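You operate a simulated robot arm through the tools that you are given. There is no shell and no other tool.

The job below is to be done with a simulated robot arm. You get a single attempt, and the scene is never put back.

JOB
Serve hot tea in the brass tumbler and let it stop steaming.
Fine: stand the tumbler in the brass bowl; shut the knob before you pour; pour down to the pan's lower line; pan back on the burner; the small burner stays unlit. Set down upright: brass tumbler.

The check looks at the end state, three seconds after you hand in, the way a careful person would. Anything else that was tipped, shoved, dropped, spilled or broken makes it a failure.

ROBOT AND FRAMES
A 6-joint arm with a two-finger parallel gripper, fixed in place. Base frame: the origin is on the floor under the middle of its stand, x ahead of it, y to its left, z up. Units: m, rad, N and s.
With the tool pointing down near the work surface it reaches from about 0.32 to 0.82 m from the base axis. Its first joint turns from -2.897 to 2.897 rad. Payload 3.43 kg.
Tool frame: the origin (TCP) lies between the finger pads and is the grasp point; the fingertips stand 0.034 m ahead of it; z points along the fingers, y is the line along which they close. Largest opening 0.128 m; finger width 0.024, thickness 0.012; the body of the gripper, 0.048 by 0.13 m, starts 0.096 m behind the TCP.
Orientation is that of the tool frame in the base frame, as [roll, pitch, yaw] about the fixed x, y, z axes, in that order (R = Rz(yaw) Ry(pitch) Rx(roll)). With the fingers straight down and closing along the base's y, the tool's x points along the base's -x, its y along +y and its z along -z.

CONTROLS
- The arm moves only by the tool jog_arm. Its argument "moves" is a list that holds one entry, the list of rows, each a list of 7 numbers: the gripper command, from -1 (shut) to 1 (fully open), values between in proportion, then the shift along the tool's x, y, z in m, then the turn, a rotation vector about the tool's x, y, z in rad. In form: [[[grip, dx, dy, dz, rx, ry, rz], ...]]. A call has 1 to 20 rows; each row shifts and turns the commanded pose from where the row before left it, along the tool's axes as they then stand. A row lasts 0.2 s, in which the tool goes at most 0.05 m and 0.15 rad; a call with a longer step from one row to the next is refused whole, and so is a gripper value outside its range. A pose out of reach is approached as far as the arm can. The call stops where the force on the tool passes 90 N (or 10 N more than at its start, if that is more) or the arm is blocked; 0.2 s more then pass. The fingers move at their own pace (about 0.045 m/s each) and stop on an object; they squeeze with about 36 N. The grip force told is the motor's: it shows also when the fingers shut on nothing. Time passes only in rows, and 0.2 s behind the last, so rows that do not move let the fingers close. The reply holds the time, the measured pose of the TCP, the force on the tool along the base axes, the opening and the grip force, in the units named above and with some noise, with the torque about the TCP (base axes, N m) and any sound that the robot's microphone picked up.
- Cameras (640 x 400 px; columns grow to the right, rows downward): "scene" is fixed at [0.4019, -0.6508, 1.6128]; the picture's right is [0.63, 0.77, 0.00], its down [0.71, -0.58, -0.38] and it looks along [-0.30, 0.24, -0.92] (base axes); focal length 247 px, centre (320, 200). "wrist" rides on the gripper at [0.076, -0.011, -0.16] in the tool frame; the picture's right is [0.15, 0.99, 0.00], its down [-0.88, 0.13, -0.46] and it looks along [-0.45, 0.07, 0.89] (tool axes); focal length 234 px, centre (320, 200). There is no depth. A picture from a camera that has moved, and an enlarged one, comes with that camera's place and axes in the base frame and with its lens. The place of the scene camera against the robot may be out by one fixed shift of up to 0.012 m in any direction.
- get_image(camera): a new picture of that camera. The clock stands still meanwhile.
- zoom(camera, box): a new picture of the part [left, top, right, bottom] of that camera's present view, enlarged. The clock stands still meanwhile.
- hand_in(): hands the job in; it is judged then, once.

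Places have to be worked out from the pictures, the camera data and where the tool is seen. Open the gripper and draw the arm clear of the work before you hand the job in, unless the task says otherwise.

The tools are called after "Request:" by a JSON object that holds its "fn" and its "kwargs". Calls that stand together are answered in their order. jog_arm: Moves the arm, as the interface text tells. Its arguments: {"type":"object","properties":{"moves":{"type":"array","items":{"type":"array","items":{"type":"array","items":{"type":"number"}}}}},"required":["moves"]} The other tools are called the same way: get_image (camera) takes a picture; zoom (camera, box) takes an enlarged picture of a part of a camera's view; hand_in () hands the job in.

At the start:

```text
t: 0.0
tool_pos: [0.3106, -0.2161, 1.2573]
ee_rot: [3.141, -0.002, 3.139]
force: [-0.1, -0.3, 0.4]
torque: [0.0, 0.0, -0.04]
opening: 0.128
grip_force: 0.1
```

scene: 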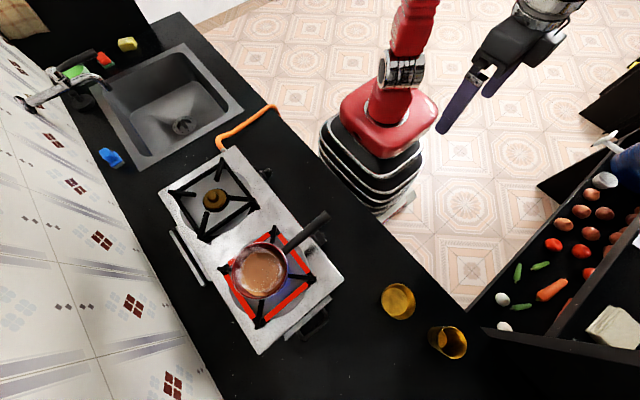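
wrist: 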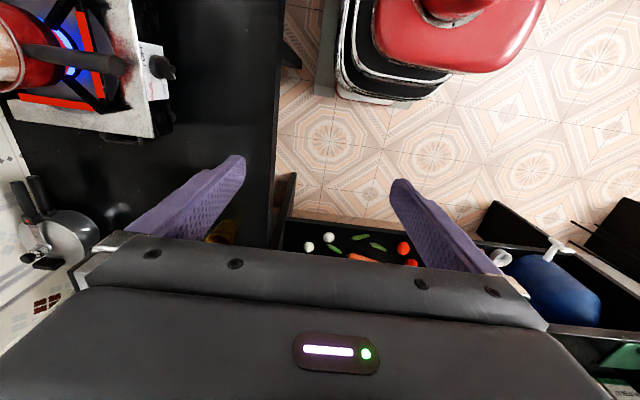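

I'll start by looking closely at the stove, pan, tumbler and bowl before moving anything.

Request:
{"fn": "zoom", "kwargs": {"camera": "scene", "box": [150, 130, 350, 360]}}

Request:
{"fn": "zoom", "kwargs": {"camera": "scene", "box": [360, 260, 500, 380]}}

Request:
{"fn": "zoom", "kwargs": {"camera": "scene", "box": [220, 200, 340, 310]}}

Request:
{"fn": "zoom", "kwargs": {"camera": "wrist", "box": [0, 0, 200, 160]}}

```text
1.74 times, centred on (250, 245) of scene
camera zoom: at [0.4019, -0.6508, 1.6128], right [0.63, 0.77, 0.0], down [0.71, -0.58, -0.38], along [-0.3, 0.24, -0.92], focal length 430 px, centre (442, 122)
```

zoom: 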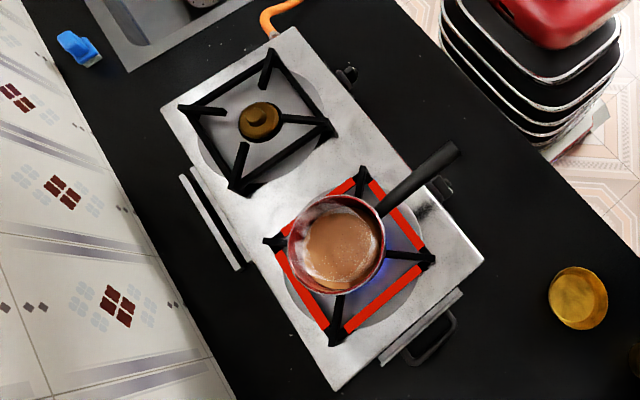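

```text
3.33 times, centred on (430, 320) of scene
camera zoom: at [0.4019, -0.6508, 1.6128], right [0.63, 0.77, 0.0], down [0.71, -0.58, -0.38], along [-0.3, 0.24, -0.92], focal length 825 px, centre (-47, -200)
```

zoom: 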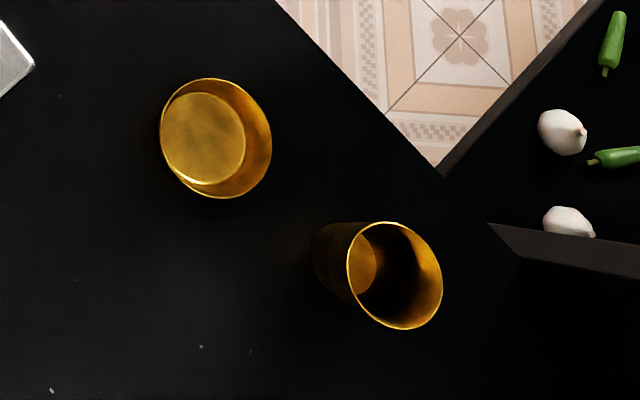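

```text
3.64 times, centred on (280, 255) of scene
camera zoom: at [0.4019, -0.6508, 1.6128], right [0.63, 0.77, 0.0], down [0.71, -0.58, -0.38], along [-0.3, 0.24, -0.92], focal length 900 px, centre (466, 0)
```

zoom: 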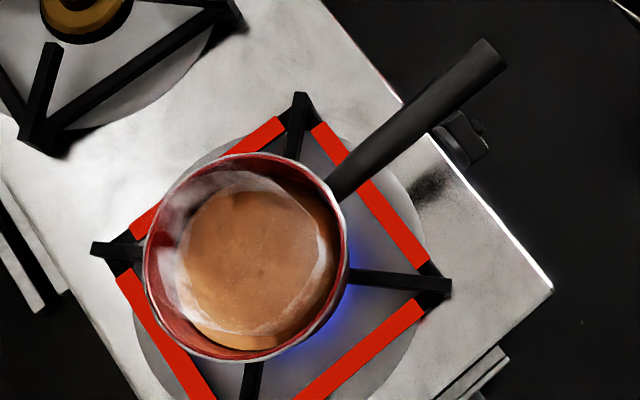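

```text
2.50 times, centred on (100, 80) of wrist
camera zoom: at [0.2351, -0.2271, 1.4189], right [-0.15, 0.99, 0.0], down [0.88, 0.13, 0.46], along [0.45, 0.07, -0.89], focal length 585 px, centre (870, 500)
```

zoom: 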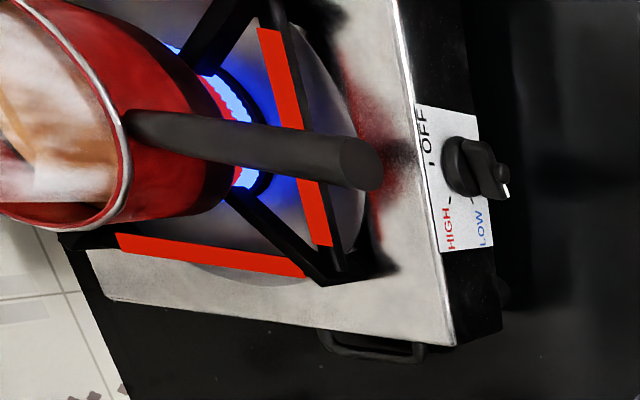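

The stove runs along x with its front at about y≈-0.56, and the right-hand burner is lit under the pan. I triangulate the knob at about (0.26, -0.54, 0.88) and the handle end at about (0.26, -0.52, 1.04). I'll turn the wrist camera to face the stove front.

Request:
{"fn": "jog_arm", "kwargs": {"moves": [[[1, 0.01, -0.02, 0.0, 0, 0, 0], [1, 0.01, -0.02, 0.0, 0, 0, 0], [1, 0.01, -0.02, 0.0, 0, 0, 0], [1, 0.01, -0.02, 0.0, 0, 0, 0], [1, 0.01, -0.02, 0.0, 0, 0, 0], [1, 0, 0, 0, 0, 0, 0.143], [1, 0, 0, 0, 0, 0, 0.143], [1, 0, 0, 0, 0, 0, 0.143], [1, 0, 0, 0, 0, 0, 0.143], [1, 0, 0, 0, 0, 0, 0.143], [1, 0, 0, 0, 0, 0, 0.143], [1, 0, 0, 0, 0, 0, 0.143], [1, 0, 0, 0, 0, 0, 0.143], [1, 0, 0, 0, 0, 0, 0.143], [1, 0, 0, 0, 0, 0, 0.143], [1, 0, 0, 0, 0, 0, 0.143]]]}}

Request:
{"fn": "get_image", "kwargs": {"camera": "wrist"}}

Request:
{"fn": "get_image", "kwargs": {"camera": "scene"}}

```text
t: 3.4
tool_pos: [0.2617, -0.3151, 1.2575]
ee_rot: [3.141, 0.001, 1.566]
force: [0.1, 0.3, 0.2]
torque: [-0.03, 0.02, -0.01]
opening: 0.1278
grip_force: 0.0
```

```text
taken
camera wrist: at [0.2504, -0.2404, 1.4192], right [0.99, 0.14, 0.0], down [0.13, -0.88, 0.46], along [0.06, -0.45, -0.89], focal length 234 px, centre (320, 200)
```

wrist: 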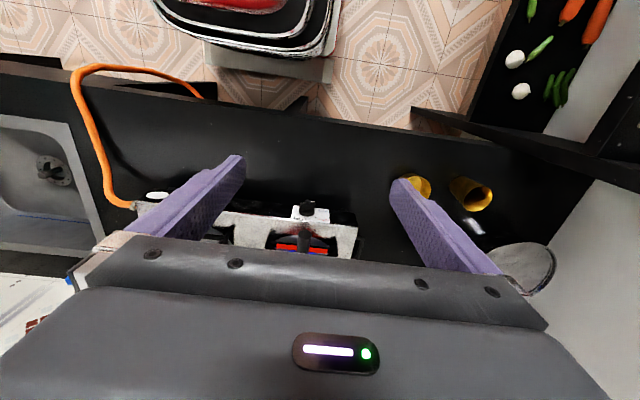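

```text
taken
```

scene: 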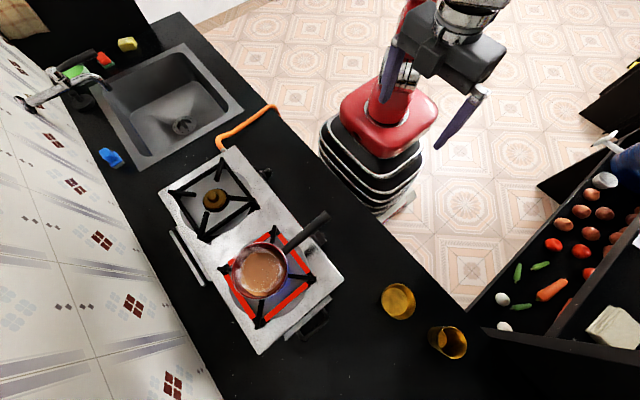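

The knob is in view between the fingers at about pixel (307, 210). I'll enlarge that area and the tumbler and bowl.

Request:
{"fn": "zoom", "kwargs": {"camera": "wrist", "box": [240, 170, 370, 255]}}

Request:
{"fn": "zoom", "kwargs": {"camera": "wrist", "box": [380, 150, 580, 290]}}

Request:
{"fn": "zoom", "kwargs": {"camera": "scene", "box": [225, 235, 300, 305]}}

Request:
{"fn": "zoom", "kwargs": {"camera": "scene", "box": [295, 205, 355, 265]}}

```text
4.71 times, centred on (305, 212) of wrist
camera zoom: at [0.2504, -0.2404, 1.4192], right [0.99, 0.14, 0.0], down [0.13, -0.88, 0.46], along [0.06, -0.45, -0.89], focal length 1102 px, centre (391, 141)
```

zoom: 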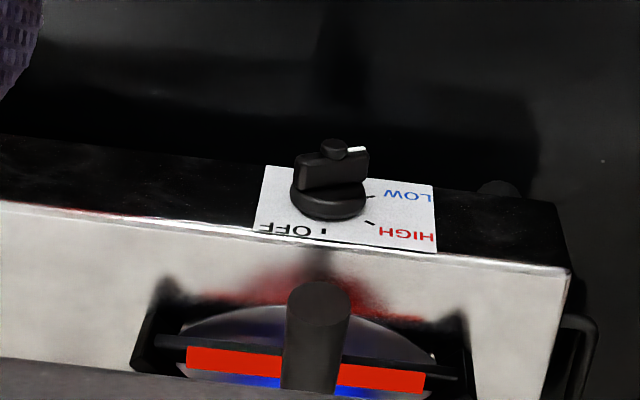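

```text
2.86 times, centred on (480, 220) of wrist
camera zoom: at [0.2504, -0.2404, 1.4192], right [0.99, 0.14, 0.0], down [0.13, -0.88, 0.46], along [0.06, -0.45, -0.89], focal length 669 px, centre (-137, 143)
```

zoom: 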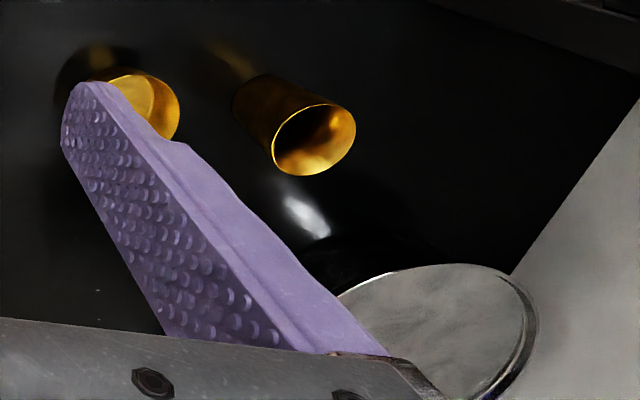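

```text
5.71 times, centred on (262, 270) of scene
camera zoom: at [0.4019, -0.6508, 1.6128], right [0.63, 0.77, 0.0], down [0.71, -0.58, -0.38], along [-0.3, 0.24, -0.92], focal length 1414 px, centre (649, -200)
```

zoom: 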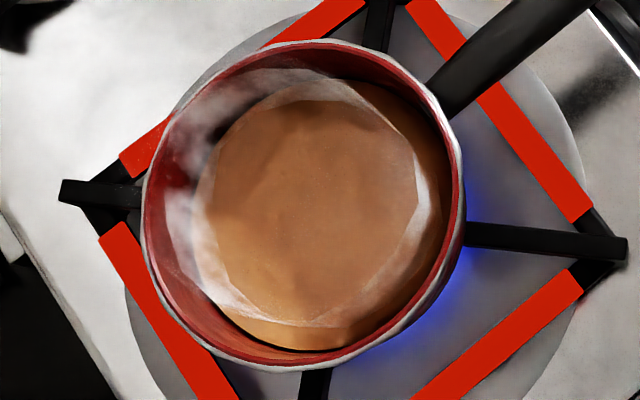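

```text
6.67 times, centred on (325, 235) of scene
camera zoom: at [0.4019, -0.6508, 1.6128], right [0.63, 0.77, 0.0], down [0.71, -0.58, -0.38], along [-0.3, 0.24, -0.92], focal length 1649 px, centre (287, -33)
```

zoom: 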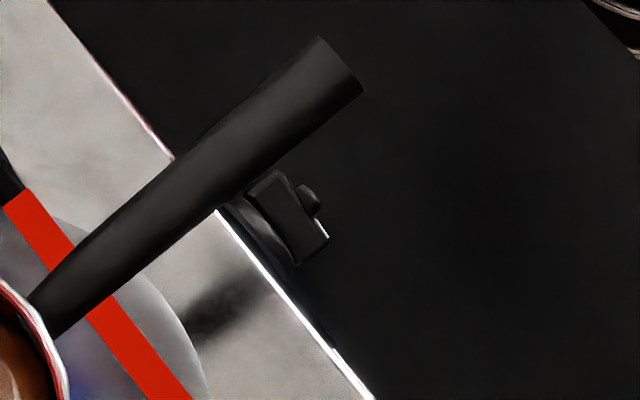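

The knob bar points to +x, which is LOW, and OFF is at the top, so it needs a quarter turn. The stove's top front edge triangulates to z≈0.904. I'll lower the arm in the free space in front of the stove and tilt it forward to see the panel and the counter height.

Request:
{"fn": "jog_arm", "kwargs": {"moves": [[[1, 0, 0, 0.05, 0, 0, 0], [1, 0, 0, 0.05, 0, 0, 0], [1, 0, 0, 0.04, 0, 0, 0], [1, 0, 0, 0, 0, -0.15, 0], [1, 0, 0, 0, 0, -0.15, 0], [1, 0, 0, 0, 0, -0.15, 0], [1, 0, 0, 0, 0, -0.15, 0], [1, 0, 0, 0, 0, -0.15, 0]]]}}

Request:
{"fn": "get_image", "kwargs": {"camera": "wrist"}}

Request:
{"fn": "get_image", "kwargs": {"camera": "scene"}}

```text
t: 5.2
tool_pos: [0.2611, -0.3161, 1.1198]
ee_rot: [3.14, 0.751, 1.567]
force: [0.2, -0.8, -0.7]
torque: [-0.01, 0.02, -0.05]
opening: 0.1282
grip_force: 0.1
```

```text
taken
camera wrist: at [0.25, -0.1521, 1.1845], right [0.99, 0.1, -0.1], down [0.13, -0.33, 0.93], along [0.06, -0.94, -0.34], focal length 234 px, centre (320, 200)
```

wrist: 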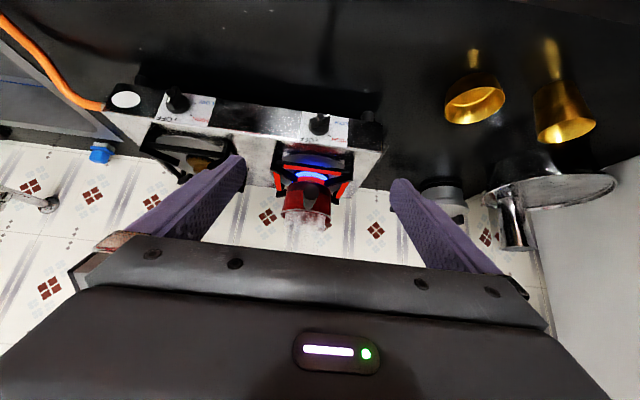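

```text
taken
```

scene: 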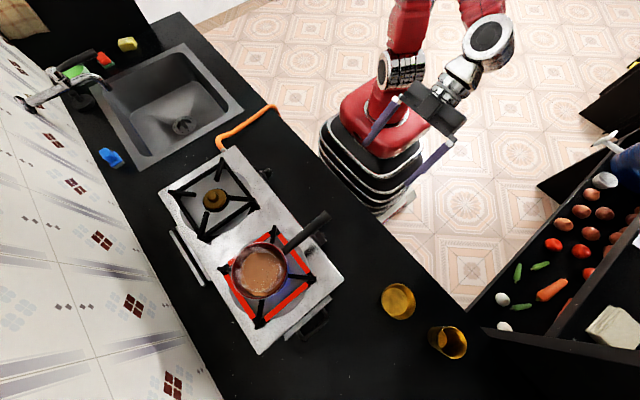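

The panel view is now upside down but clear. I'll zoom in on both knobs, the pan, and the tumbler and bowl.

Request:
{"fn": "zoom", "kwargs": {"camera": "wrist", "box": [270, 90, 390, 170]}}

Request:
{"fn": "zoom", "kwargs": {"camera": "wrist", "box": [250, 120, 370, 240]}}

Request:
{"fn": "zoom", "kwargs": {"camera": "wrist", "box": [420, 30, 630, 170]}}

Request:
{"fn": "zoom", "kwargs": {"camera": "wrist", "box": [100, 60, 400, 200]}}

```text
5.00 times, centred on (330, 130) of wrist
camera zoom: at [0.25, -0.1521, 1.1845], right [0.99, 0.1, -0.1], down [0.13, -0.33, 0.93], along [0.06, -0.94, -0.34], focal length 1171 px, centre (270, 550)
```

zoom: 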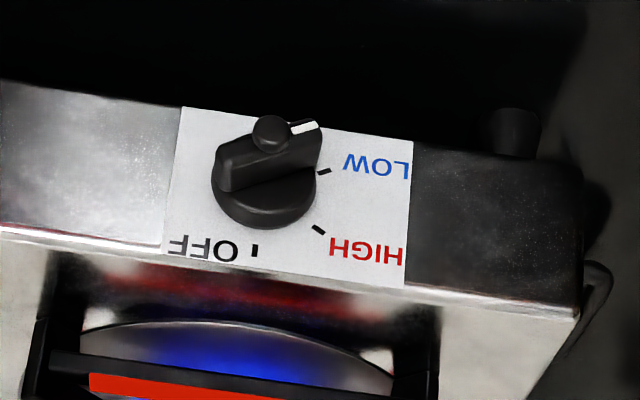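

```text
3.33 times, centred on (310, 180) of wrist
camera zoom: at [0.25, -0.1521, 1.1845], right [0.99, 0.1, -0.1], down [0.13, -0.33, 0.93], along [0.06, -0.94, -0.34], focal length 781 px, centre (353, 267)
```

zoom: 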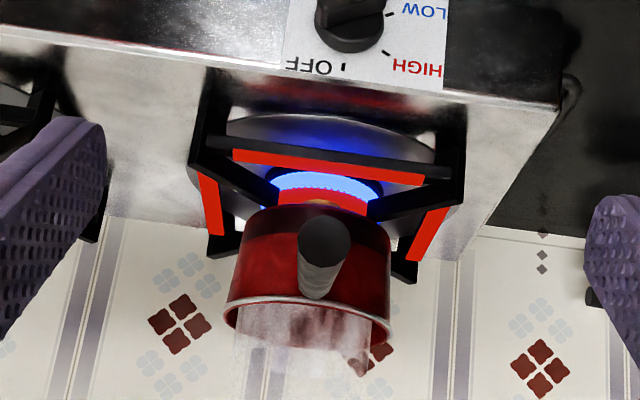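

```text
2.86 times, centred on (525, 100) of wrist
camera zoom: at [0.25, -0.1521, 1.1845], right [0.99, 0.1, -0.1], down [0.13, -0.33, 0.93], along [0.06, -0.94, -0.34], focal length 669 px, centre (-266, 486)
```

zoom: 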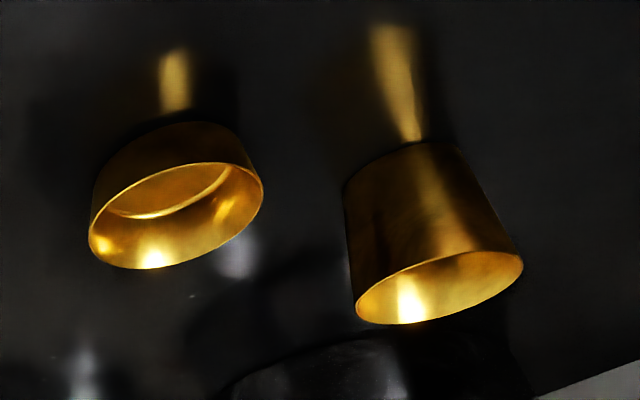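

```text
2.13 times, centred on (250, 130) of wrist
camera zoom: at [0.25, -0.1521, 1.1845], right [0.99, 0.1, -0.1], down [0.13, -0.33, 0.93], along [0.06, -0.94, -0.34], focal length 500 px, centre (469, 349)
```

zoom: 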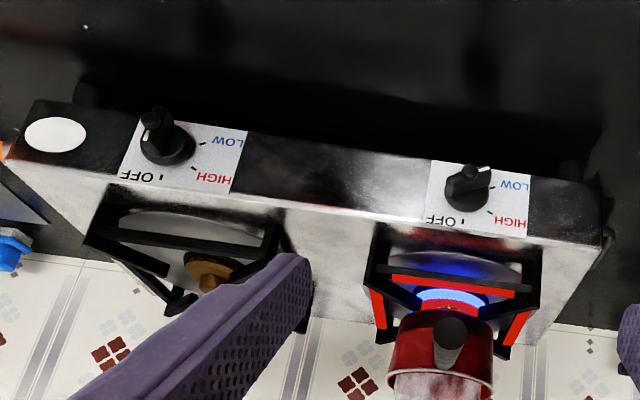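

Counter height works out at z≈0.797 and the knob axis at about (0.258, y, 0.885), with the bar front at y≈-0.53. The pointer is at LOW, about 25° below +x, and OFF is straight up. I'll bring the tool nearly horizontal and roll it to match the bar in free space, with the fingers partly closed.

Request:
{"fn": "jog_arm", "kwargs": {"moves": [[[-0.2, 0, 0, 0, 0, -0.13, 0], [-0.2, 0, 0, 0, 0, -0.13, 0], [-0.2, 0, 0, 0, 0, -0.13, 0], [-0.2, 0, 0, 0, 0, -0.13, 0], [-0.2, 0, 0, 0, 0, -0.13, 0], [-0.2, 0, 0, 0, 0, 0, -0.143], [-0.2, 0, 0, 0, 0, 0, -0.143], [-0.2, 0, 0, 0, 0, 0, -0.143], [-0.2, 0, 0, 0, 0, 0, -0.143], [-0.2, 0, 0, 0, 0, 0, -0.143], [-0.2, 0, 0, 0, 0, 0, -0.143], [-0.2, 0, 0, 0, 0, 0, -0.143], [-0.2, 0, 0, 0, 0, 0, -0.143], [-0.2, 0, 0, 0, 0, 0, -0.143], [-0.2, 0, 0, 0, 0, 0, -0.143], [-0.2, 0, 0, 0, 0, 0, -0.143], [-0.2, 0, 0, 0, 0, 0, -0.143], [-0.2, 0, 0, 0, 0, 0, -0.143], [-0.2, 0, 0, 0, 0, 0, -0.143]]]}}

Request:
{"fn": "get_image", "kwargs": {"camera": "wrist"}}

Request:
{"fn": "get_image", "kwargs": {"camera": "scene"}}

```text
t: 9.2
tool_pos: [0.2759, -0.3207, 1.1255]
ee_rot: [-1.759, -0.428, -3.067]
force: [-0.3, -0.7, 0.1]
torque: [0.02, -0.01, -0.02]
opening: 0.0511
grip_force: 0.0
out of reach, approached as far as the arm can: row 5
```

```text
taken
camera wrist: at [0.2117, -0.1702, 1.1964], right [-0.55, 0.14, -0.82], down [0.75, 0.53, -0.4], along [0.38, -0.84, -0.4], focal length 234 px, centre (320, 200)
```

wrist: 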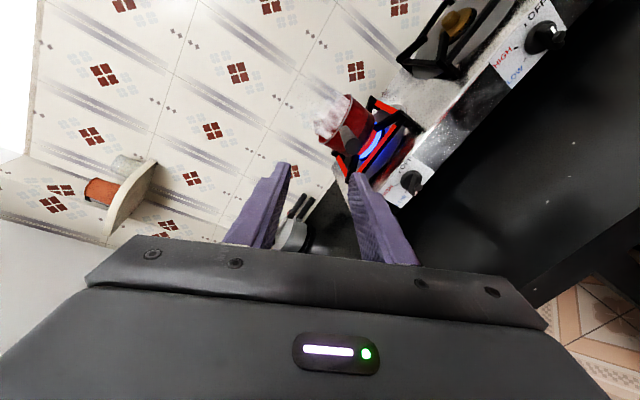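

```text
taken
```

scene: 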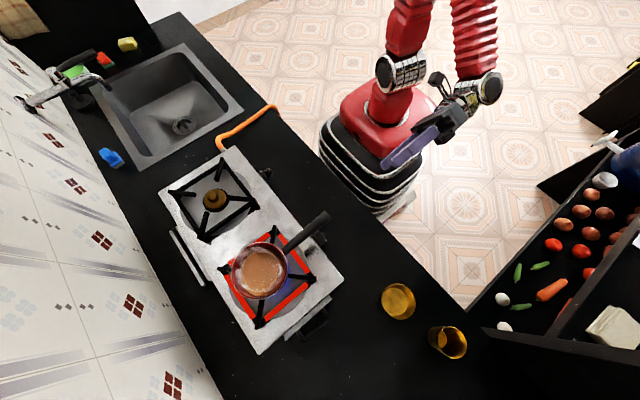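

The tool reached the wanted orientation (tool z≈(0,-0.985,-0.17), closing line at about -115°), with a slight position offset. Next I'll move down and forward toward the knob, stopping well short of it to check reach.

Request:
{"fn": "jog_arm", "kwargs": {"moves": [[[-0.2, -0.0122, 0.0368, 0.027, 0, 0, 0], [-0.2, -0.0122, 0.0368, 0.027, 0, 0, 0], [-0.2, -0.0122, 0.0368, 0.027, 0, 0, 0], [-0.2, -0.0122, 0.0368, 0.027, 0, 0, 0]]]}}

Request:
{"fn": "get_image", "kwargs": {"camera": "wrist"}}

Request:
{"fn": "get_image", "kwargs": {"camera": "scene"}}

```text
t: 10.2
tool_pos: [0.2821, -0.4095, 0.9633]
ee_rot: [-1.758, -0.423, -3.067]
force: [-0.3, 0.1, -0.3]
torque: [-0.02, 0.01, 0.03]
opening: 0.0515
grip_force: 0.1
out of reach, approached as far as the arm can: row 1, 2, 3
```

```text
taken
camera wrist: at [0.2184, -0.2596, 1.0333], right [-0.54, 0.14, -0.83], down [0.75, 0.53, -0.4], along [0.38, -0.84, -0.4], focal length 234 px, centre (320, 200)
```

wrist: 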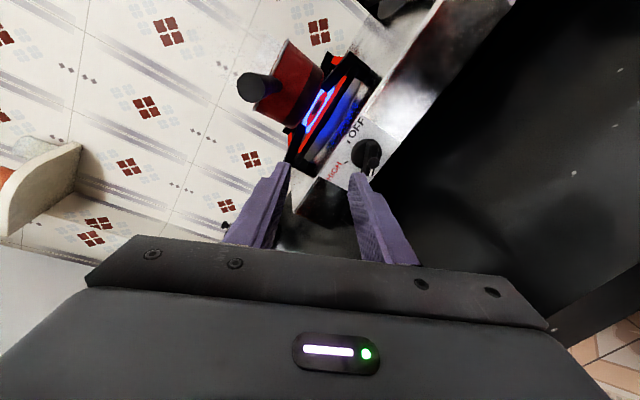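

```text
taken
```

scene: 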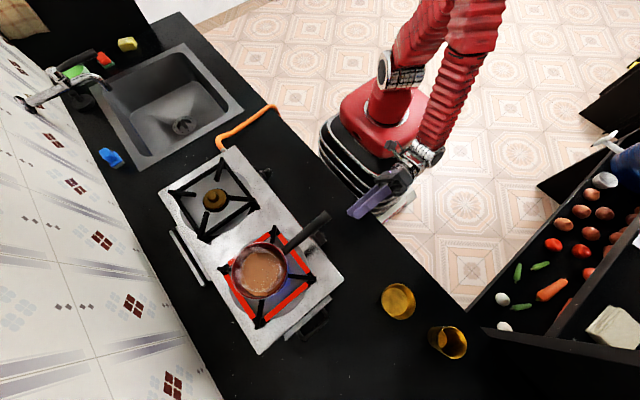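

Now in reach at (0.282, -0.410, 0.963). I'll enlarge the knob in this view to fix its position and the bar angle.

Request:
{"fn": "zoom", "kwargs": {"camera": "wrist", "box": [310, 100, 430, 200]}}

Request:
{"fn": "zoom", "kwargs": {"camera": "scene", "box": [290, 160, 430, 270]}}

```text
4.00 times, centred on (370, 150) of wrist
camera zoom: at [0.2184, -0.2596, 1.0333], right [-0.54, 0.14, -0.83], down [0.75, 0.53, -0.4], along [0.38, -0.84, -0.4], focal length 937 px, centre (120, 400)
```

zoom: 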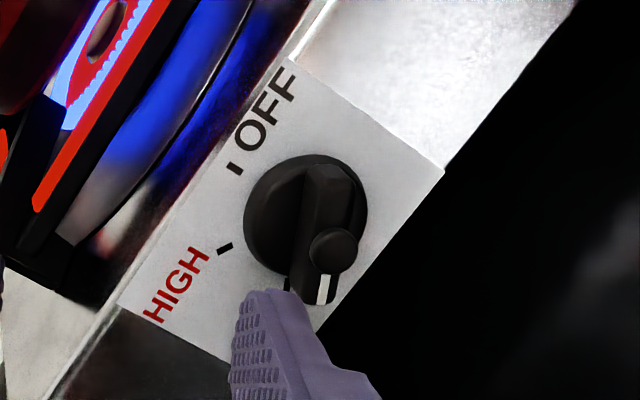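

```text
3.64 times, centred on (360, 215) of scene
camera zoom: at [0.4019, -0.6508, 1.6128], right [0.63, 0.77, 0.0], down [0.71, -0.58, -0.38], along [-0.3, 0.24, -0.92], focal length 900 px, centre (174, 146)
```

zoom: 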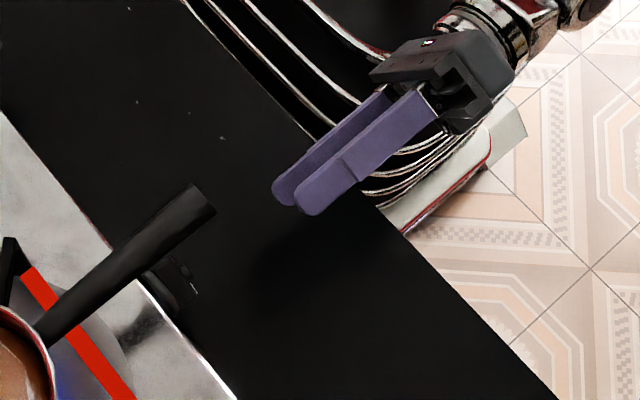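

The knob axis refines to about (0.259, ·, 0.882), with the bar about 39° below +x. I'll roll a further -0.24 rad to match it and move to a pre-grasp point about 5 cm short.

Request:
{"fn": "jog_arm", "kwargs": {"moves": [[[-0.2, 0, 0, 0, 0, 0, -0.12], [-0.2, 0, 0, 0, 0, 0, -0.12], [-0.2, -0.0061, 0.0199, 0.0187, 0, 0, 0], [-0.2, -0.0061, 0.0199, 0.0187, 0, 0, 0], [-0.2, -0.0061, 0.0199, 0.0187, 0, 0, 0]]]}}

Request:
{"fn": "get_image", "kwargs": {"camera": "wrist"}}

Request:
{"fn": "zoom", "kwargs": {"camera": "scene", "box": [290, 180, 400, 270]}}

```text
t: 11.4
tool_pos: [0.2616, -0.4548, 0.8972]
ee_rot: [-1.79, -0.659, -3.008]
force: [0.1, -0.6, -0.4]
torque: [-0.03, -0.03, 0.0]
opening: 0.0512
grip_force: 0.1
```

```text
taken
camera wrist: at [0.2089, -0.3081, 0.9803], right [-0.73, 0.12, -0.67], down [0.61, 0.56, -0.56], along [0.31, -0.82, -0.48], focal length 234 px, centre (320, 200)
```

wrist: 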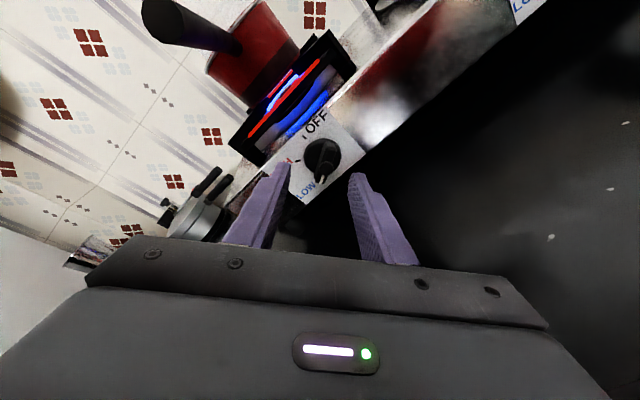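

```text
4.44 times, centred on (345, 225) of scene
camera zoom: at [0.4019, -0.6508, 1.6128], right [0.63, 0.77, 0.0], down [0.71, -0.58, -0.38], along [-0.3, 0.24, -0.92], focal length 1100 px, centre (209, 89)
```

zoom: 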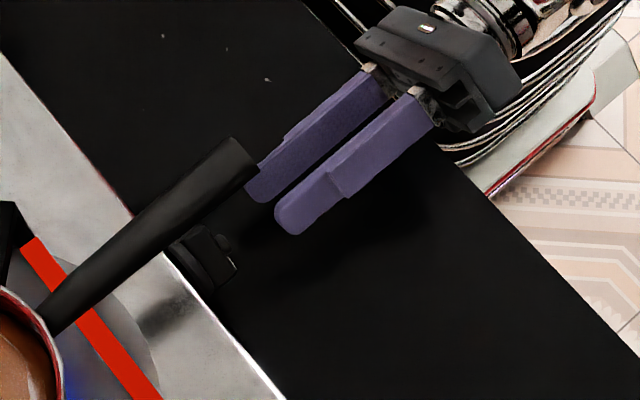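

Request:
{"fn": "zoom", "kwargs": {"camera": "wrist", "box": [260, 110, 390, 210]}}

```text
4.00 times, centred on (325, 160) of wrist
camera zoom: at [0.2089, -0.3081, 0.9803], right [-0.73, 0.12, -0.67], down [0.61, 0.56, -0.56], along [0.31, -0.82, -0.48], focal length 937 px, centre (300, 360)
```

zoom: 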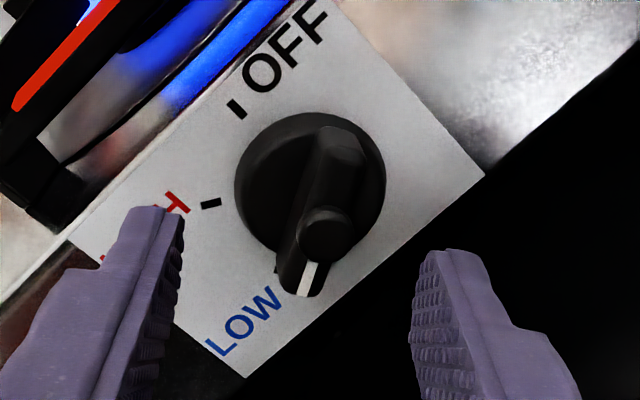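

The bar sits between the fingers, and the knob axis refines to (0.2575, ·, 0.8805). I'll advance so the pads straddle the bar, then close.

Request:
{"fn": "jog_arm", "kwargs": {"moves": [[[-0.2, 0.0007, 0.0024, 0.018, 0, 0, 0], [-0.2, 0.0006, 0.0023, 0.018, 0, 0, 0], [-0.2, 0, 0, 0.0185, 0, 0, 0]]]}}

Request:
{"fn": "zoom", "kwargs": {"camera": "wrist", "box": [250, 100, 410, 230]}}

```text
t: 12.2
tool_pos: [0.2567, -0.5066, 0.8879]
ee_rot: [-1.788, -0.659, -3.012]
force: [0.5, -0.9, 1.0]
torque: [-0.03, -0.01, 0.0]
opening: 0.051
grip_force: 0.0
```

```text
3.08 times, centred on (330, 165) of wrist
camera zoom: at [0.2048, -0.3591, 0.9698], right [-0.73, 0.12, -0.67], down [0.61, 0.56, -0.56], along [0.31, -0.82, -0.48], focal length 720 px, centre (289, 308)
```

zoom: 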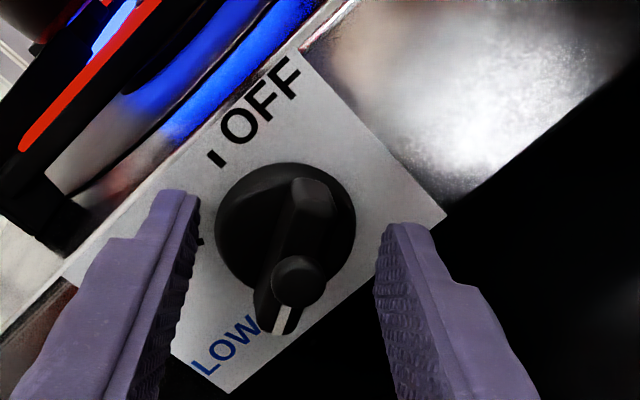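

The fingers straddle the bar symmetrically. I'll advance 4 mm more and close on it.

Request:
{"fn": "jog_arm", "kwargs": {"moves": [[[-0.2, 0, 0, 0.004, 0, 0, 0], [-1, 0, 0, 0, 0, 0, 0], [-1, 0, 0, 0, 0, 0, 0], [-1, 0, 0, 0, 0, 0, 0], [-1, 0, 0, 0, 0, 0, 0]]]}}

Request:
{"fn": "zoom", "kwargs": {"camera": "wrist", "box": [250, 100, 410, 230]}}

```text
t: 13.4
tool_pos: [0.2565, -0.5084, 0.8844]
ee_rot: [-1.792, -0.659, -3.007]
force: [-4.1, 3.0, -13.0]
torque: [-0.28, 0.06, 0.48]
opening: 0.0147
grip_force: 45.7
```

```text
3.08 times, centred on (330, 165) of wrist
camera zoom: at [0.2043, -0.3626, 0.9678], right [-0.73, 0.12, -0.67], down [0.61, 0.56, -0.56], along [0.31, -0.82, -0.48], focal length 720 px, centre (289, 308)
```

zoom: 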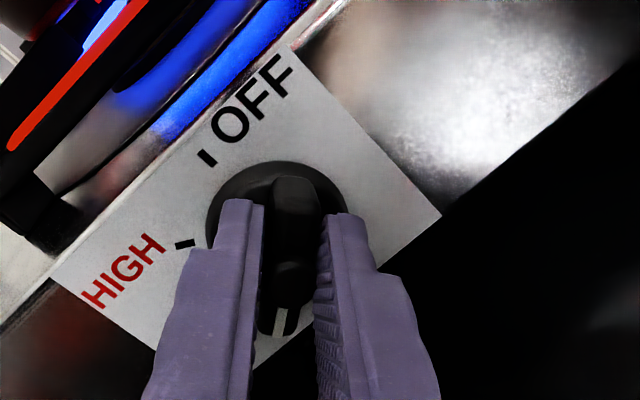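

Gripped: opening 0.0147, with a 13 N sideways load suggesting the knob sits about 3 mm lower. I'll ease the offset and start turning clockwise as seen from the front.

Request:
{"fn": "jog_arm", "kwargs": {"moves": [[[-1, -0.001, 0.0025, 0.0005, 0, 0, 0], [-1, 0, 0, 0, 0, 0, 0.12], [-1, 0, 0, 0, 0, 0, 0.12], [-1, 0, 0, 0, 0, 0, 0.12], [-1, 0, 0, 0, 0, 0, 0.12], [-1, 0, 0, 0, 0, 0, 0.12]]]}}

Request:
{"fn": "zoom", "kwargs": {"camera": "wrist", "box": [250, 100, 410, 230]}}

```text
t: 14.8
tool_pos: [0.2549, -0.5104, 0.8807]
ee_rot: [-1.745, -0.067, -3.133]
force: [-16.6, 35.4, -7.5]
torque: [-0.82, 0.25, 0.41]
opening: 0.0157
grip_force: 45.0
```

```text
3.08 times, centred on (330, 165) of wrist
camera zoom: at [0.1806, -0.3575, 0.9263], right [-0.21, 0.17, -0.96], down [0.87, 0.48, -0.11], along [0.44, -0.86, -0.25], focal length 720 px, centre (289, 308)
```

zoom: 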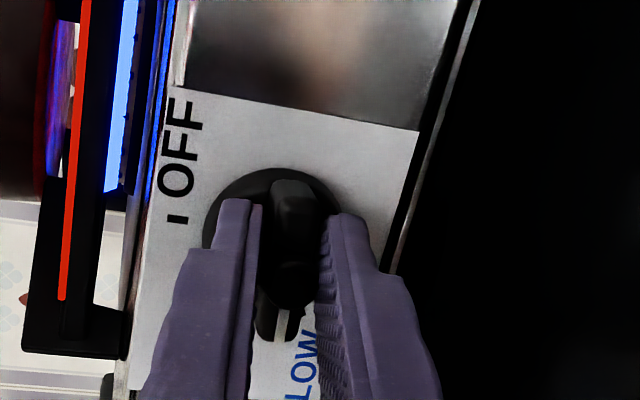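

The knob is turning with the gripper. The tool is pressed out by about 35 N, so I'll back off 3 mm, shift slightly to -x, and keep turning.

Request:
{"fn": "jog_arm", "kwargs": {"moves": [[[-1, 0.002, 0.001, -0.003, 0, 0, 0], [-1, 0, 0, 0, 0, 0, 0.12], [-1, 0, 0, 0, 0, 0, 0.12], [-1, 0, 0, 0, 0, 0, 0.12], [-1, 0, 0, 0, 0, 0, 0.12], [-1, 0, 0, 0, 0, 0, 0.12]]]}}

Request:
{"fn": "zoom", "kwargs": {"camera": "wrist", "box": [250, 100, 410, 230]}}

Request:
{"fn": "zoom", "kwargs": {"camera": "scene", "box": [230, 190, 400, 310]}}

```text
t: 16.2
tool_pos: [0.2533, -0.5074, 0.877]
ee_rot: [-1.785, 0.519, 3.034]
force: [2.2, 2.7, -53.8]
torque: [0.36, 0.46, 0.13]
opening: 0.0155
grip_force: 45.1
```

```text
3.08 times, centred on (330, 165) of wrist
camera zoom: at [0.1826, -0.3462, 0.8802], right [0.37, 0.17, -0.91], down [0.83, 0.39, 0.41], along [0.42, -0.91, 0.0], focal length 720 px, centre (289, 308)
```

zoom: 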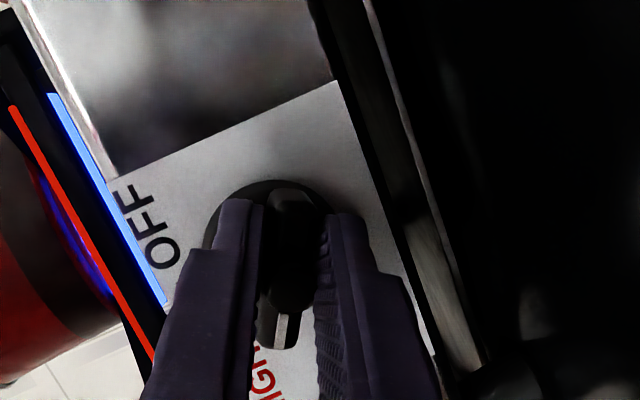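

```text
3.33 times, centred on (315, 250) of scene
camera zoom: at [0.4019, -0.6508, 1.6128], right [0.63, 0.77, 0.0], down [0.71, -0.58, -0.38], along [-0.3, 0.24, -0.92], focal length 825 px, centre (337, 33)
```

zoom: 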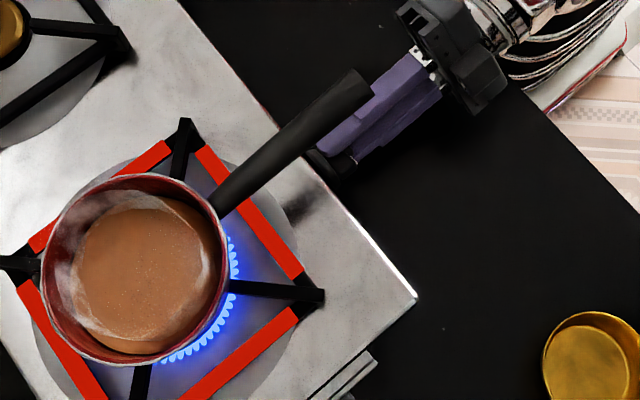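

The knob is now at HIGH with about 70° to go, and the tool carries about 54 N downward, so the commanded point is a bit high. I'll relieve that with a small downward shift and check the load.

Request:
{"fn": "jog_arm", "kwargs": {"moves": [[[-1, 0.0025, 0.0042, 0.0009, 0, 0, 0], [-1, 0, 0, 0, 0, 0, 0]]]}}

```text
t: 16.8
tool_pos: [0.2551, -0.5091, 0.8774]
ee_rot: [-1.77, 0.525, 3.037]
force: [-0.6, 11.7, -22.6]
torque: [0.26, 0.27, -1.19]
opening: 0.0151
grip_force: 44.6
```

Load dropped to about 23 N. I'll shift down another 3.5 mm and continue the turn toward OFF.

Request:
{"fn": "jog_arm", "kwargs": {"moves": [[[-1, 0.0018, 0.003, 0.0, 0, 0, 0], [-1, 0, 0, 0, 0, 0, 0.12], [-1, 0, 0, 0, 0, 0, 0.12], [-1, 0, 0, 0, 0, 0, 0.12], [-1, 0, 0, 0, 0, 0, 0.12], [-1, 0, 0, 0, 0, 0, 0.12]]]}}

Request:
{"fn": "zoom", "kwargs": {"camera": "wrist", "box": [250, 100, 410, 230]}}

Request:
{"fn": "zoom", "kwargs": {"camera": "scene", "box": [230, 190, 400, 310]}}

```text
t: 18.2
tool_pos: [0.2553, -0.5071, 0.8718]
ee_rot: [-1.966, 1.097, 2.787]
force: [21.7, 2.6, -22.3]
torque: [0.06, 0.29, 0.33]
opening: 0.0139
grip_force: 45.1
```

```text
3.08 times, centred on (330, 165) of wrist
camera zoom: at [0.2122, -0.3395, 0.838], right [0.83, 0.1, -0.55], down [0.49, 0.32, 0.81], along [0.25, -0.94, 0.22], focal length 720 px, centre (289, 308)
```

zoom: 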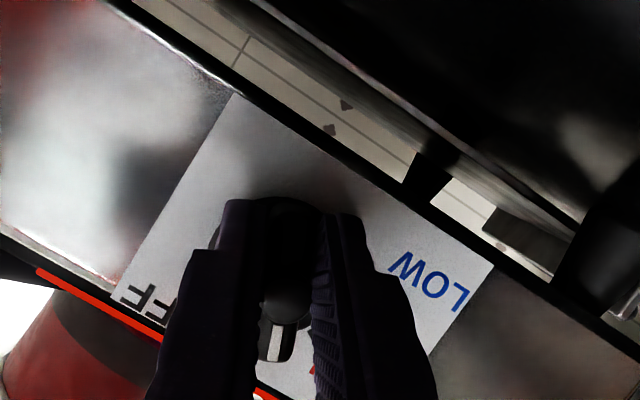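

```text
3.33 times, centred on (315, 250) of scene
camera zoom: at [0.4019, -0.6508, 1.6128], right [0.63, 0.77, 0.0], down [0.71, -0.58, -0.38], along [-0.3, 0.24, -0.92], focal length 825 px, centre (337, 33)
```

zoom: 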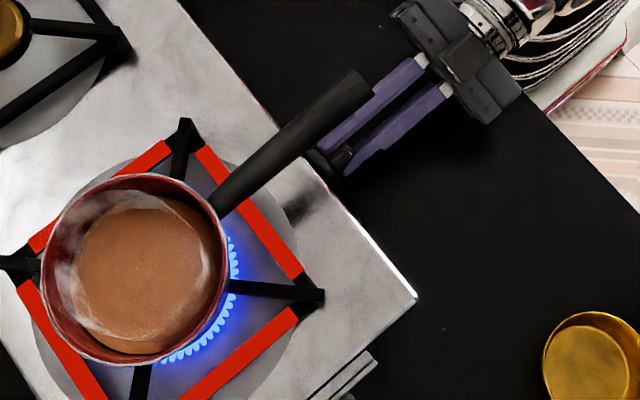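

The pointer is now about 65° up with 25° left. I'll relieve the side load and finish the turn to OFF.

Request:
{"fn": "jog_arm", "kwargs": {"moves": [[[-1, 0.0014, 0.004, 0.0, 0, 0, 0], [-1, 0, 0, 0, 0, 0, 0.11], [-1, 0, 0, 0, 0, 0, 0.11], [-1, 0, 0, 0, 0, 0, 0.11], [-1, 0, 0, 0, 0, 0, 0.11]]]}}

Request:
{"fn": "zoom", "kwargs": {"camera": "wrist", "box": [250, 100, 410, 230]}}

Request:
{"fn": "zoom", "kwargs": {"camera": "scene", "box": [230, 190, 400, 310]}}

```text
t: 19.4
tool_pos: [0.26, -0.5132, 0.8782]
ee_rot: [-3.029, 1.368, 1.659]
force: [-26.7, 42.7, -50.7]
torque: [0.9, -0.06, -0.04]
opening: 0.0143
grip_force: 44.5
out of reach, approached as far as the arm can: row 5
```

```text
3.08 times, centred on (330, 165) of wrist
camera zoom: at [0.251, -0.3412, 0.8368], right [0.99, 0.01, -0.17], down [0.16, 0.27, 0.95], along [0.05, -0.96, 0.26], focal length 720 px, centre (289, 308)
```

zoom: 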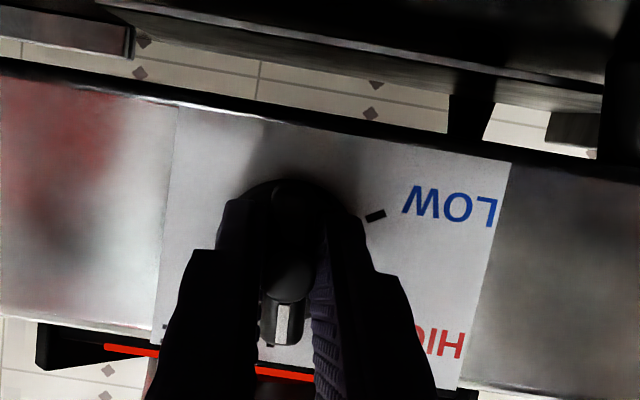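

```text
3.33 times, centred on (315, 250) of scene
camera zoom: at [0.4019, -0.6508, 1.6128], right [0.63, 0.77, 0.0], down [0.71, -0.58, -0.38], along [-0.3, 0.24, -0.92], focal length 825 px, centre (337, 33)
```

zoom: 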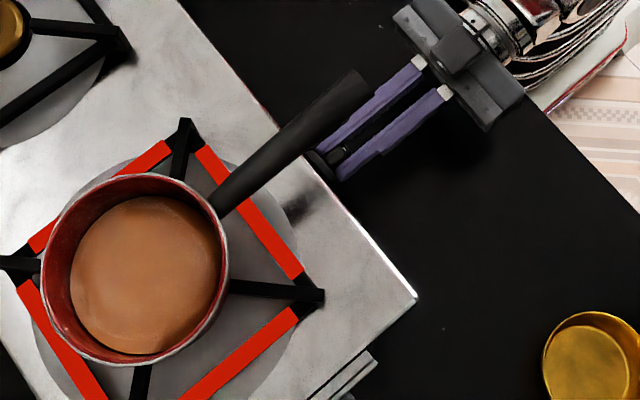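

The flame is out and the steam over the pan has stopped, so the knob is at OFF. I'll open the fingers while easing back, then retract straight out.

Request:
{"fn": "jog_arm", "kwargs": {"moves": [[[-0.2, 0, 0, -0.005, 0, 0, 0], [-0.2, 0, 0, 0, 0, 0, 0], [-0.2, 0, 0, 0, 0, 0, 0], [-0.2, 0, 0, -0.02, 0, 0, 0], [-0.2, 0, 0, -0.03, 0, 0, 0], [-0.2, 0, 0, -0.03, 0, 0, 0]]]}}

Request:
{"fn": "get_image", "kwargs": {"camera": "wrist"}}

Request:
{"fn": "get_image", "kwargs": {"camera": "scene"}}

```text
t: 20.8
tool_pos: [0.2792, -0.4387, 0.9153]
ee_rot: [-3.106, 1.396, 1.6]
force: [0.0, 0.7, 0.3]
torque: [-0.02, 0.03, 0.02]
opening: 0.0511
grip_force: 0.1
out of reach, approached as far as the arm can: row 1, 4, 5, 6
```

```text
taken
camera wrist: at [0.2681, -0.2687, 0.8707], right [0.99, 0.02, -0.15], down [0.14, 0.3, 0.95], along [0.06, -0.96, 0.29], focal length 234 px, centre (320, 200)
```

wrist: 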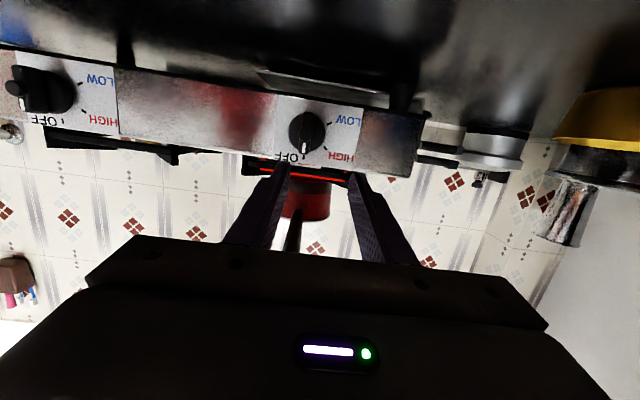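

```text
taken
```

scene: 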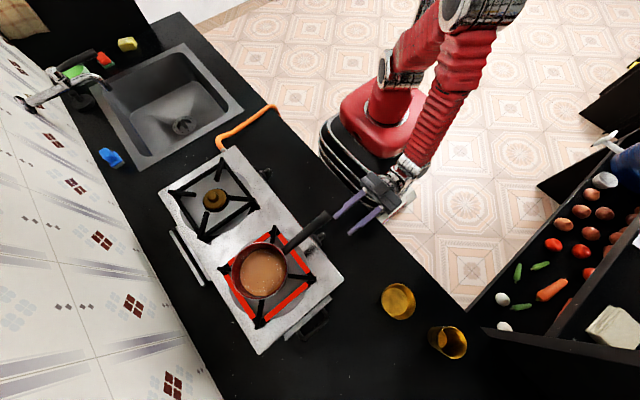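

Request:
{"fn": "zoom", "kwargs": {"camera": "wrist", "box": [230, 70, 380, 180]}}

Request:
{"fn": "zoom", "kwargs": {"camera": "wrist", "box": [0, 50, 130, 150]}}

Request:
{"fn": "zoom", "kwargs": {"camera": "scene", "box": [210, 200, 350, 310]}}

```text
3.64 times, centred on (305, 125) of wrist
camera zoom: at [0.2681, -0.2687, 0.8707], right [0.99, 0.02, -0.15], down [0.14, 0.3, 0.95], along [0.06, -0.96, 0.29], focal length 852 px, centre (374, 473)
```

zoom: 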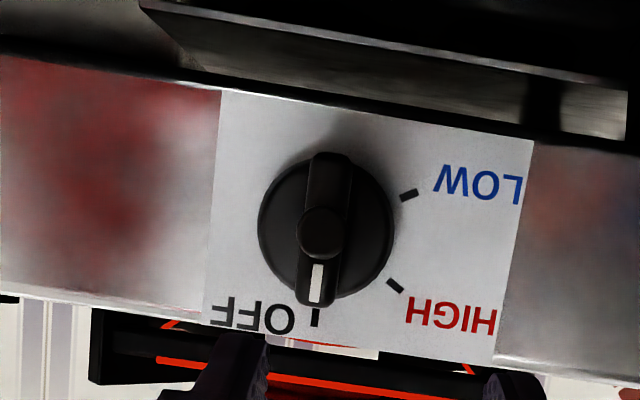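

```text
4.00 times, centred on (65, 100) of wrist
camera zoom: at [0.2681, -0.2687, 0.8707], right [0.99, 0.02, -0.15], down [0.14, 0.3, 0.95], along [0.06, -0.96, 0.29], focal length 937 px, centre (1340, 600)
```

zoom: 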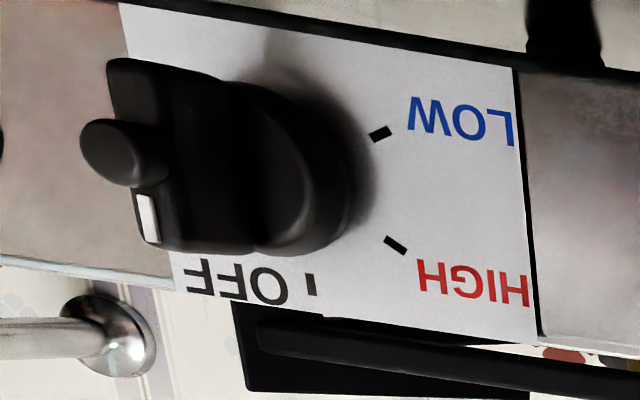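

```text
3.64 times, centred on (280, 255) of scene
camera zoom: at [0.4019, -0.6508, 1.6128], right [0.63, 0.77, 0.0], down [0.71, -0.58, -0.38], along [-0.3, 0.24, -0.92], focal length 900 px, centre (466, 0)
```

zoom: 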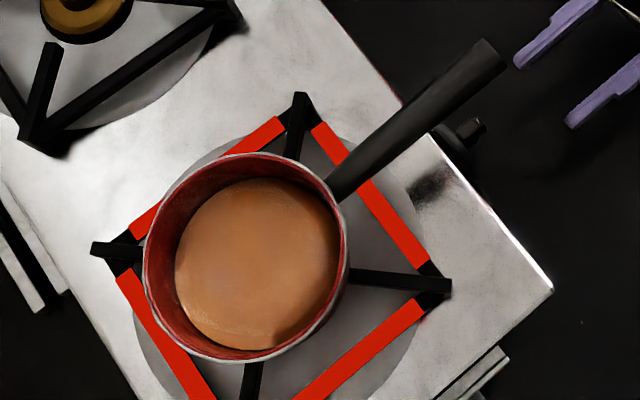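

The knob lines up with the OFF tick, the flame is out, and the small burner is also at OFF. Next is the tumbler: I'll move the arm to +x away from the pan handle, tilt the tool back toward vertical and raise it.

Request:
{"fn": "jog_arm", "kwargs": {"moves": [[[0.2, -0.02, 0.045, 0, 0, 0, 0], [0.6, -0.02, 0.045, 0, 0, 0, 0], [1, -0.02, 0.045, 0, 0, 0, 0], [1, 0, 0, 0, 0, 0.13, 0], [1, 0, 0, 0, 0, 0.13, 0], [1, 0, 0, 0, 0, 0.13, 0], [1, 0, 0, 0, 0, 0.13, 0], [1, 0, 0, 0, 0, 0.13, 0], [1, 0, 0, 0, 0, 0.13, 0], [1, 0, 0, 0, 0, 0.13, 0], [1, 0, 0, 0, 0, 0.13, 0], [1, 0, 0, -0.05, 0, 0, 0], [1, 0, 0, -0.05, 0, 0, 0], [1, 0, 0, -0.03, 0, 0, 0]]]}}

Request:
{"fn": "get_image", "kwargs": {"camera": "wrist"}}

```text
t: 23.8
tool_pos: [0.4134, -0.4037, 1.0948]
ee_rot: [-3.141, 0.359, 1.568]
force: [0.0, 0.6, 0.3]
torque: [0.05, -0.03, -0.01]
opening: 0.1281
grip_force: 0.0
```

```text
taken
camera wrist: at [0.4034, -0.2774, 1.2195], right [0.99, 0.13, -0.05], down [0.13, -0.66, 0.74], along [0.06, -0.73, -0.68], focal length 234 px, centre (320, 200)
```

wrist: 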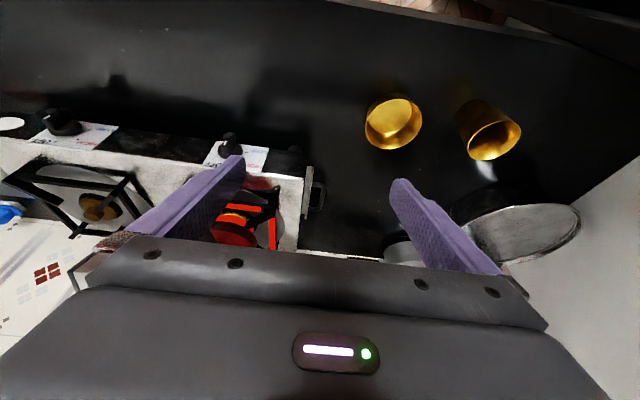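

Good view of the bowl and tumbler. I'll zoom in to fix their positions.

Request:
{"fn": "zoom", "kwargs": {"camera": "wrist", "box": [340, 70, 540, 190]}}

Request:
{"fn": "zoom", "kwargs": {"camera": "wrist", "box": [380, 160, 640, 290]}}

```text
3.20 times, centred on (440, 130) of wrist
camera zoom: at [0.4034, -0.2774, 1.2195], right [0.99, 0.13, -0.05], down [0.13, -0.66, 0.74], along [0.06, -0.73, -0.68], focal length 749 px, centre (-64, 424)
```

zoom: 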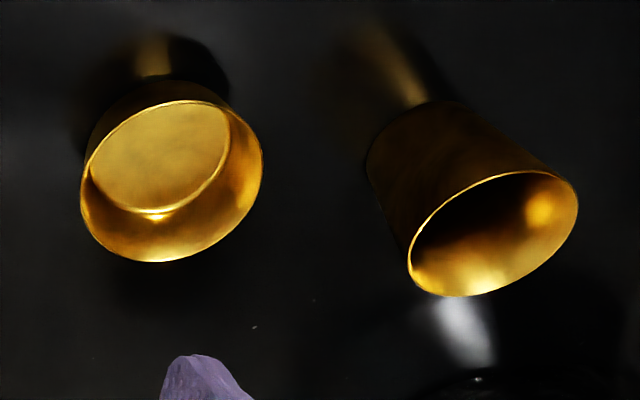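

```text
2.46 times, centred on (510, 225) of wrist
camera zoom: at [0.4034, -0.2774, 1.2195], right [0.99, 0.13, -0.05], down [0.13, -0.66, 0.74], along [0.06, -0.73, -0.68], focal length 576 px, centre (-148, 138)
```

zoom: 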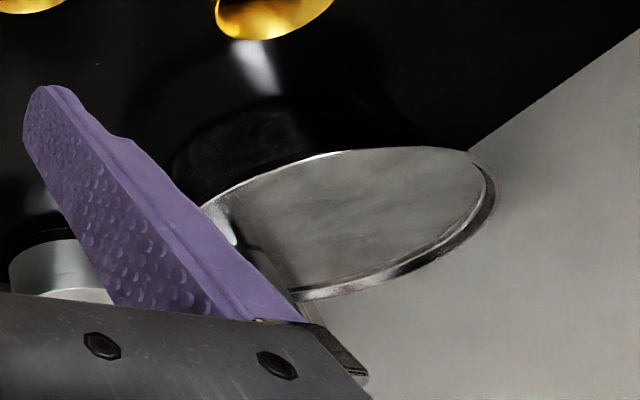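

Tumbler rim centre ≈(0.685, -0.448, 0.89) and bowl centre ≈(0.540, -0.472). I'll yaw the tool so the fingers close tangentially and hover above the tumbler.

Request:
{"fn": "jog_arm", "kwargs": {"moves": [[[1, 0, 0, 0, -0.0496, 0, -0.1324], [1, 0, 0, 0, -0.0496, 0, -0.1324], [1, 0, 0, 0, -0.0496, 0, -0.1324], [1, 0, 0, 0, -0.0496, 0, -0.1324], [1, 0, 0, 0, -0.0496, 0, -0.1324], [1, 0, 0, 0, -0.0496, 0, -0.1324], [1, 0, 0, 0, -0.0496, 0, -0.1324], [1, -0.0348, 0.0188, 0.0264, 0, 0, 0], [1, -0.0348, 0.0188, 0.0264, 0, 0, 0], [1, -0.0348, 0.0188, 0.0264, 0, 0, 0], [1, -0.0348, 0.0188, 0.0264, 0, 0, 0], [1, -0.0348, 0.0188, 0.0264, 0, 0, 0], [1, -0.0348, 0.0188, 0.0264, 0, 0, 0]]]}}

Request:
{"fn": "get_image", "kwargs": {"camera": "wrist"}}

Request:
{"fn": "get_image", "kwargs": {"camera": "scene"}}

```text
t: 26.6
tool_pos: [0.6878, -0.4495, 1.0252]
ee_rot: [-3.142, 0.36, 2.559]
force: [-0.1, -0.2, 1.0]
torque: [-0.01, 0.0, 0.03]
opening: 0.1281
grip_force: 0.0
```

```text
taken
camera wrist: at [0.5745, -0.3886, 1.1486], right [0.43, 0.9, -0.05], down [0.63, -0.26, 0.74], along [0.65, -0.35, -0.67], focal length 234 px, centre (320, 200)
```

wrist: 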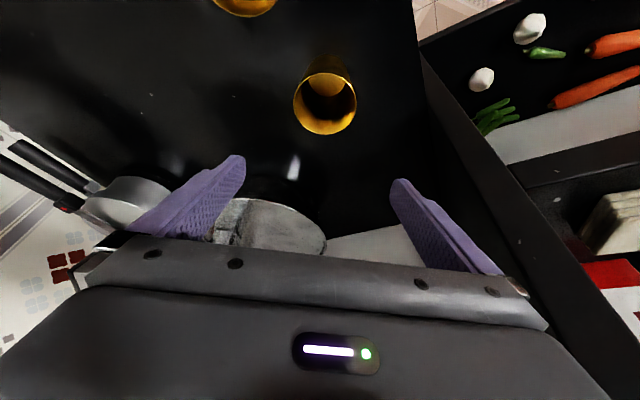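

```text
taken
```

scene: 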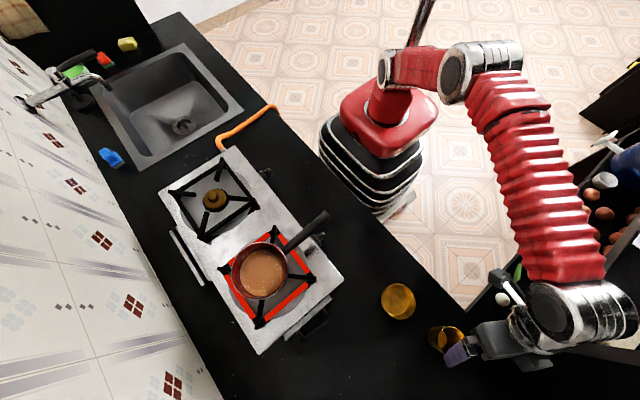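

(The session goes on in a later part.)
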